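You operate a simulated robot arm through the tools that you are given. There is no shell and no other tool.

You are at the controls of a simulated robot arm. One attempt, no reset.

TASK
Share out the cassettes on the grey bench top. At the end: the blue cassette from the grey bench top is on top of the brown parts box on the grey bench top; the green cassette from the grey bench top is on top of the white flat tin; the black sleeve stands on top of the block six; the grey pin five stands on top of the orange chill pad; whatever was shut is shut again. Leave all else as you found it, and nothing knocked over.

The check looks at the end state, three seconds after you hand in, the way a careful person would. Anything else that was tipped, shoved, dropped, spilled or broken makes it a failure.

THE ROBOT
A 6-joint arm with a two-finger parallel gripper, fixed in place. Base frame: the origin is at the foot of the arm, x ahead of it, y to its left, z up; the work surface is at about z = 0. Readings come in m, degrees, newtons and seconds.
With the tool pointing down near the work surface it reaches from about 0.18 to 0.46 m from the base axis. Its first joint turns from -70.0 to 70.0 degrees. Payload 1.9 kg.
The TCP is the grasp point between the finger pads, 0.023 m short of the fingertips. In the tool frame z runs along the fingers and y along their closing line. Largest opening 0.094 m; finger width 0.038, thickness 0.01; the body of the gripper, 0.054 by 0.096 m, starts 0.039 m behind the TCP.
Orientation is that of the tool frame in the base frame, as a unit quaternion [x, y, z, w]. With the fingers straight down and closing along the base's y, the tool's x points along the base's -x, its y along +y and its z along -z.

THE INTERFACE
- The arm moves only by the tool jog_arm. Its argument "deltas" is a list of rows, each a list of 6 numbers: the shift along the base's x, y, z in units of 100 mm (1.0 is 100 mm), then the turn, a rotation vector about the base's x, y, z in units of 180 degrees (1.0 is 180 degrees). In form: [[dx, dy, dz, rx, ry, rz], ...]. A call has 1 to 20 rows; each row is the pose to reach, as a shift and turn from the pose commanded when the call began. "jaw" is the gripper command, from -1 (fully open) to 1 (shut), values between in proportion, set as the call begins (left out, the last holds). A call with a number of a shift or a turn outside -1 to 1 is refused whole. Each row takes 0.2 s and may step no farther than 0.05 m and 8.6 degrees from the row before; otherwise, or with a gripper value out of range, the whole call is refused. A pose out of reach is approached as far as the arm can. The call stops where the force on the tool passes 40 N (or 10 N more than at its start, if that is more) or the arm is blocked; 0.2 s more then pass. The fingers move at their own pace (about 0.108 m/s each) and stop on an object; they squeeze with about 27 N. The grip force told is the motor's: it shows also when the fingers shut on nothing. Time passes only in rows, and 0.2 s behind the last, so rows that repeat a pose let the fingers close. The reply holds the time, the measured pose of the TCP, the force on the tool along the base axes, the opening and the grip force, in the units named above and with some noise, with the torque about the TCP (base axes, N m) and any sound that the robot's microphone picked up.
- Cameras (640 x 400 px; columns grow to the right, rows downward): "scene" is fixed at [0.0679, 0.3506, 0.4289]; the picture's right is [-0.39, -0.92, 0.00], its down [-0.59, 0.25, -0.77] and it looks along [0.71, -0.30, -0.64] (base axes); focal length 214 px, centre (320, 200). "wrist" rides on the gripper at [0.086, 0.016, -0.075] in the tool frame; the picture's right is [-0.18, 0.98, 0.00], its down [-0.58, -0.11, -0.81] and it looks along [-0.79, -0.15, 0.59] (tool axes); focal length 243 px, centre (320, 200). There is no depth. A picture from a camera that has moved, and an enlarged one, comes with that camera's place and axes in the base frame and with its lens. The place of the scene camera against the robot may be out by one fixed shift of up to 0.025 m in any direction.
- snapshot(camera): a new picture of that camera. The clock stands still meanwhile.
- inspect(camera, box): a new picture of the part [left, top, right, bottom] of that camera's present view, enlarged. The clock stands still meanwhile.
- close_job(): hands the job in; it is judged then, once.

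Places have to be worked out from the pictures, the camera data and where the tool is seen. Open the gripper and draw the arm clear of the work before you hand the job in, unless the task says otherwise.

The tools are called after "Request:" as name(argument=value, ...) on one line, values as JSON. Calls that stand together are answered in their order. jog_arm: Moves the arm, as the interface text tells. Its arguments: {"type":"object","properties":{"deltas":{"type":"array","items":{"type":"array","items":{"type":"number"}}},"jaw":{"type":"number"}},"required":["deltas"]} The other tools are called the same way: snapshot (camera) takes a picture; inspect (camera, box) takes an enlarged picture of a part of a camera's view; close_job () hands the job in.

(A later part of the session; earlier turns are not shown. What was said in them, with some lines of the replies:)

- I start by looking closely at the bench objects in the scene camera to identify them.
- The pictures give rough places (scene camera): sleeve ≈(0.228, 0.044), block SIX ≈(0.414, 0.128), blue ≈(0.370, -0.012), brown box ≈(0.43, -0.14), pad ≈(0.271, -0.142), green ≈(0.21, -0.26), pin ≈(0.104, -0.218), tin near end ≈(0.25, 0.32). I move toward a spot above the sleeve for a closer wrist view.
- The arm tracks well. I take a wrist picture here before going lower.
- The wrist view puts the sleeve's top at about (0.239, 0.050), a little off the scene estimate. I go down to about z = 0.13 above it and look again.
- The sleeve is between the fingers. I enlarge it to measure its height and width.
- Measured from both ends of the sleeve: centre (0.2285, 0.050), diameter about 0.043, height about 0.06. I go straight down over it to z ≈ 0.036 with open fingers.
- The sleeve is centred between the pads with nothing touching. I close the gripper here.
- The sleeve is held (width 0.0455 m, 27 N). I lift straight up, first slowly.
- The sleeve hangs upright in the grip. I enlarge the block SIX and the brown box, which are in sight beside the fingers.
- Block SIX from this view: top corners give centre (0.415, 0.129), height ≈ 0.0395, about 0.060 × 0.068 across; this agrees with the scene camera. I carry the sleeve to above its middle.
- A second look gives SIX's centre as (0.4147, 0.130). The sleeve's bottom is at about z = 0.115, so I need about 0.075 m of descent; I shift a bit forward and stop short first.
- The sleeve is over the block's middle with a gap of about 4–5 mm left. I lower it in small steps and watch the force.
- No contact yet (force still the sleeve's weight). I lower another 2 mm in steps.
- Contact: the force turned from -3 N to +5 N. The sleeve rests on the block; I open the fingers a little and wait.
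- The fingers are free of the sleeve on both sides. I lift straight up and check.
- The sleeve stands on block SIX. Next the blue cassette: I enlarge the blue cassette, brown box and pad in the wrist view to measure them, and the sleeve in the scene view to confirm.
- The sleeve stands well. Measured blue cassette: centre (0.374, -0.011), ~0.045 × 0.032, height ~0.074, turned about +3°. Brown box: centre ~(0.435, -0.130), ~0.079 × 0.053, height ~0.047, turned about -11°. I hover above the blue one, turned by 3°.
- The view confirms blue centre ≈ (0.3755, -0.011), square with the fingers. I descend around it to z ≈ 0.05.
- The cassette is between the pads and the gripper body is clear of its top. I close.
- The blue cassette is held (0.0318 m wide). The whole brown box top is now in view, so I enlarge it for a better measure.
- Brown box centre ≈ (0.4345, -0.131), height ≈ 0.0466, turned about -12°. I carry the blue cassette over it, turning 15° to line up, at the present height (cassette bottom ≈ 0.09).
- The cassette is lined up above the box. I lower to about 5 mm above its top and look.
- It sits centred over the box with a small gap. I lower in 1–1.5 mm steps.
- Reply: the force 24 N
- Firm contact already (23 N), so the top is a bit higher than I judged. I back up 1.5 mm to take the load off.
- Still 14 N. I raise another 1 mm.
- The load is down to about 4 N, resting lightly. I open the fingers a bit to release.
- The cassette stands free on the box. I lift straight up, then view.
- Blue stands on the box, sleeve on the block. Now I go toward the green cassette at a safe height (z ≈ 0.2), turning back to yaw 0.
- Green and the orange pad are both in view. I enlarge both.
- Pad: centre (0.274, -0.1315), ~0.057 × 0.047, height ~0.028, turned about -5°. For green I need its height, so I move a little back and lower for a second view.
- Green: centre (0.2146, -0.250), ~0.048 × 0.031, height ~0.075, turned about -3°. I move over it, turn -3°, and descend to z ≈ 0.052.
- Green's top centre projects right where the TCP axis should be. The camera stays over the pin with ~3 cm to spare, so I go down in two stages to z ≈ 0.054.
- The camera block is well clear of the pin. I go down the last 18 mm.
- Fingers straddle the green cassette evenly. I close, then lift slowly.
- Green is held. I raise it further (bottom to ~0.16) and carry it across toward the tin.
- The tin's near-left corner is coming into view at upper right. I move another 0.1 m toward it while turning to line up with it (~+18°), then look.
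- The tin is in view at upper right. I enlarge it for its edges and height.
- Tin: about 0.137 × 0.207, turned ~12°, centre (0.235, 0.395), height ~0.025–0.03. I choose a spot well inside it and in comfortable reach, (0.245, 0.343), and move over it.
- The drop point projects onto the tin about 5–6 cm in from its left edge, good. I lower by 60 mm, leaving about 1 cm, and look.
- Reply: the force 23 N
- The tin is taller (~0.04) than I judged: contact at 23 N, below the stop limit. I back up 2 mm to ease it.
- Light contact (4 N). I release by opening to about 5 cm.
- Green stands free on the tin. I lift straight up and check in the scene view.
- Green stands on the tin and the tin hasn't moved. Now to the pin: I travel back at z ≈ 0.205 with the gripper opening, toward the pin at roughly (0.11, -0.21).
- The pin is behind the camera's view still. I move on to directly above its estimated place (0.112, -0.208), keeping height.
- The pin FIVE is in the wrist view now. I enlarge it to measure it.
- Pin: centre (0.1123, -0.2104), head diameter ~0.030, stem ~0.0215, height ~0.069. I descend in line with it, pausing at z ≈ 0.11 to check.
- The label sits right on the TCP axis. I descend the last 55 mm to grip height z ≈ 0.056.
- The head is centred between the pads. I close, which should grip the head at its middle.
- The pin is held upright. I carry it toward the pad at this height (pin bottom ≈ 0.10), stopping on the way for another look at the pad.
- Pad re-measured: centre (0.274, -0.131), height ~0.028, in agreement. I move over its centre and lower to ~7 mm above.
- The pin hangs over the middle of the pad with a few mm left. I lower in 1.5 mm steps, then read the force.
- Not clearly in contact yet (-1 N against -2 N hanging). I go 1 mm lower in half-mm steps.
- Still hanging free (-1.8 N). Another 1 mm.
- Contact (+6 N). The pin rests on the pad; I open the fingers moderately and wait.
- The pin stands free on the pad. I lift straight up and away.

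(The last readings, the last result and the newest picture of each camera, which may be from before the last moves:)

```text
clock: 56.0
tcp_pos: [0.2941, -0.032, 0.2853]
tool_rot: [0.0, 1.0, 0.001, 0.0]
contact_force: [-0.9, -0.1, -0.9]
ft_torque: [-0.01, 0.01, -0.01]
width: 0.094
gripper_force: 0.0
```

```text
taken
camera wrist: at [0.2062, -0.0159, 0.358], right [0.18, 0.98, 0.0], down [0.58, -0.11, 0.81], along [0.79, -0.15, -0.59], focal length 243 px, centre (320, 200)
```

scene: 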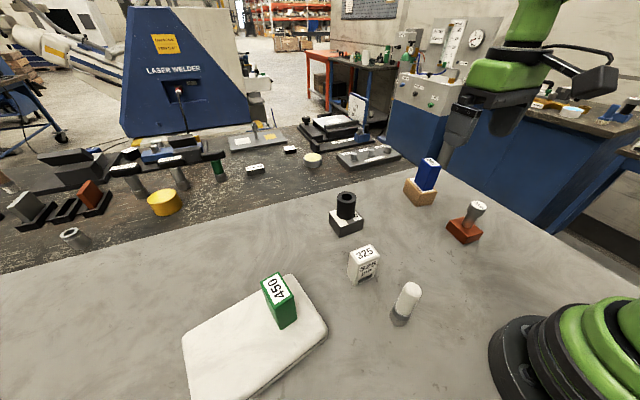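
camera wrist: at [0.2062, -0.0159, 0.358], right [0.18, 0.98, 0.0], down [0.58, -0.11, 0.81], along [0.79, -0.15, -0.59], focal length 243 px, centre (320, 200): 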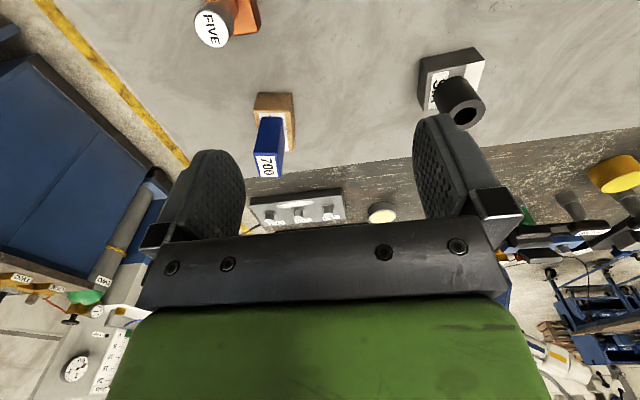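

All four placements are made. I inspect each stack closely, along with the untouched items and the tin's lid, before handing in.

Request:
inspect(camera="scene", box=[390, 140, 510, 250])

Request:
inspect(camera="scene", box=[170, 240, 350, 400])

Request:
inspect(camera="scene", box=[310, 180, 450, 330])

```text
3.64 times, centred on (450, 195) of scene
camera zoom: at [0.0679, 0.3506, 0.4289], right [-0.39, -0.92, 0.0], down [-0.59, 0.25, -0.77], along [0.71, -0.3, -0.64], focal length 780 px, centre (-153, 218)
```

zoom: 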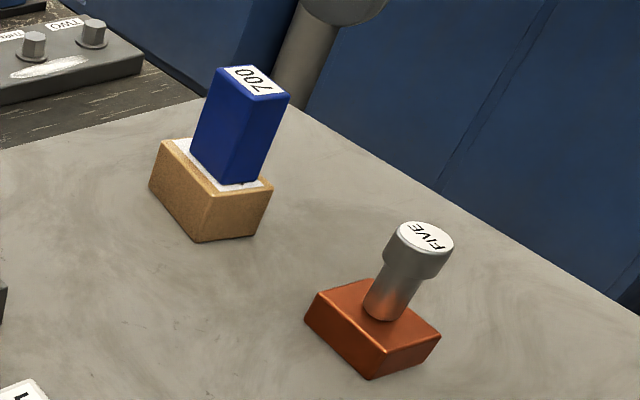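

```text
2.50 times, centred on (260, 320) of scene
camera zoom: at [0.0679, 0.3506, 0.4289], right [-0.39, -0.92, 0.0], down [-0.59, 0.25, -0.77], along [0.71, -0.3, -0.64], focal length 536 px, centre (470, -100)
```

zoom: 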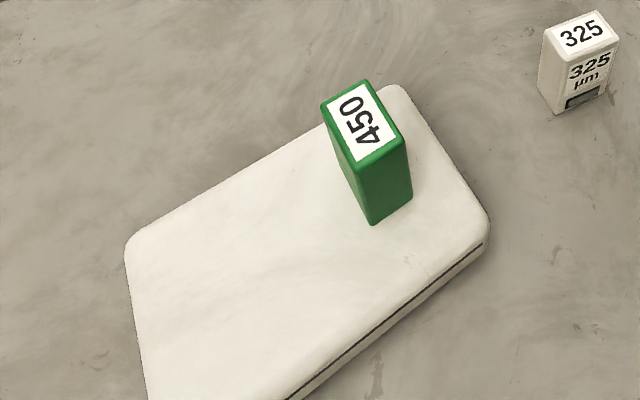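

```text
2.67 times, centred on (380, 255) of scene
camera zoom: at [0.0679, 0.3506, 0.4289], right [-0.39, -0.92, 0.0], down [-0.59, 0.25, -0.77], along [0.71, -0.3, -0.64], focal length 572 px, centre (160, 53)
```

zoom: 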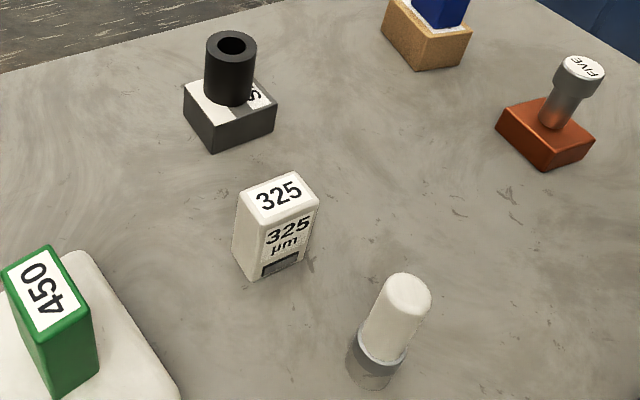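

Every stack stands upright and centred: blue on the brown box, green on the still-shut white tin, the sleeve on block SIX, and pin FIVE on the orange pad. The 325 cassette and the white-capped piece are where they were. The gripper is open and well above the work, so I hand in.

Request:
close_job()

```text
The job is handed in.
```

I handed the job in with all four pieces in place. Close-up pictures just before that showed every stack upright, and I haven't seen the judge's verdict.

- **Blue cassette (700):** it stands on the brown parts box, turned to line up with it.
- **Green cassette (450):** it stands on the white flat tin, well inside the edges. The tin did not move.
- **Black sleeve:** it stands on block six, near the middle.
- **Grey pin five:** it stands on the orange chill pad, near the middle.

I never opened anything, so the tin stayed shut. The 325 cassette and the white-capped piece are where they were.

The blue and green cassettes touched down harder than I meant, at about 23 N each. In both cases I backed off until the load was light before letting go.

The gripper was open and about 0.28 m above the bench at hand-in.
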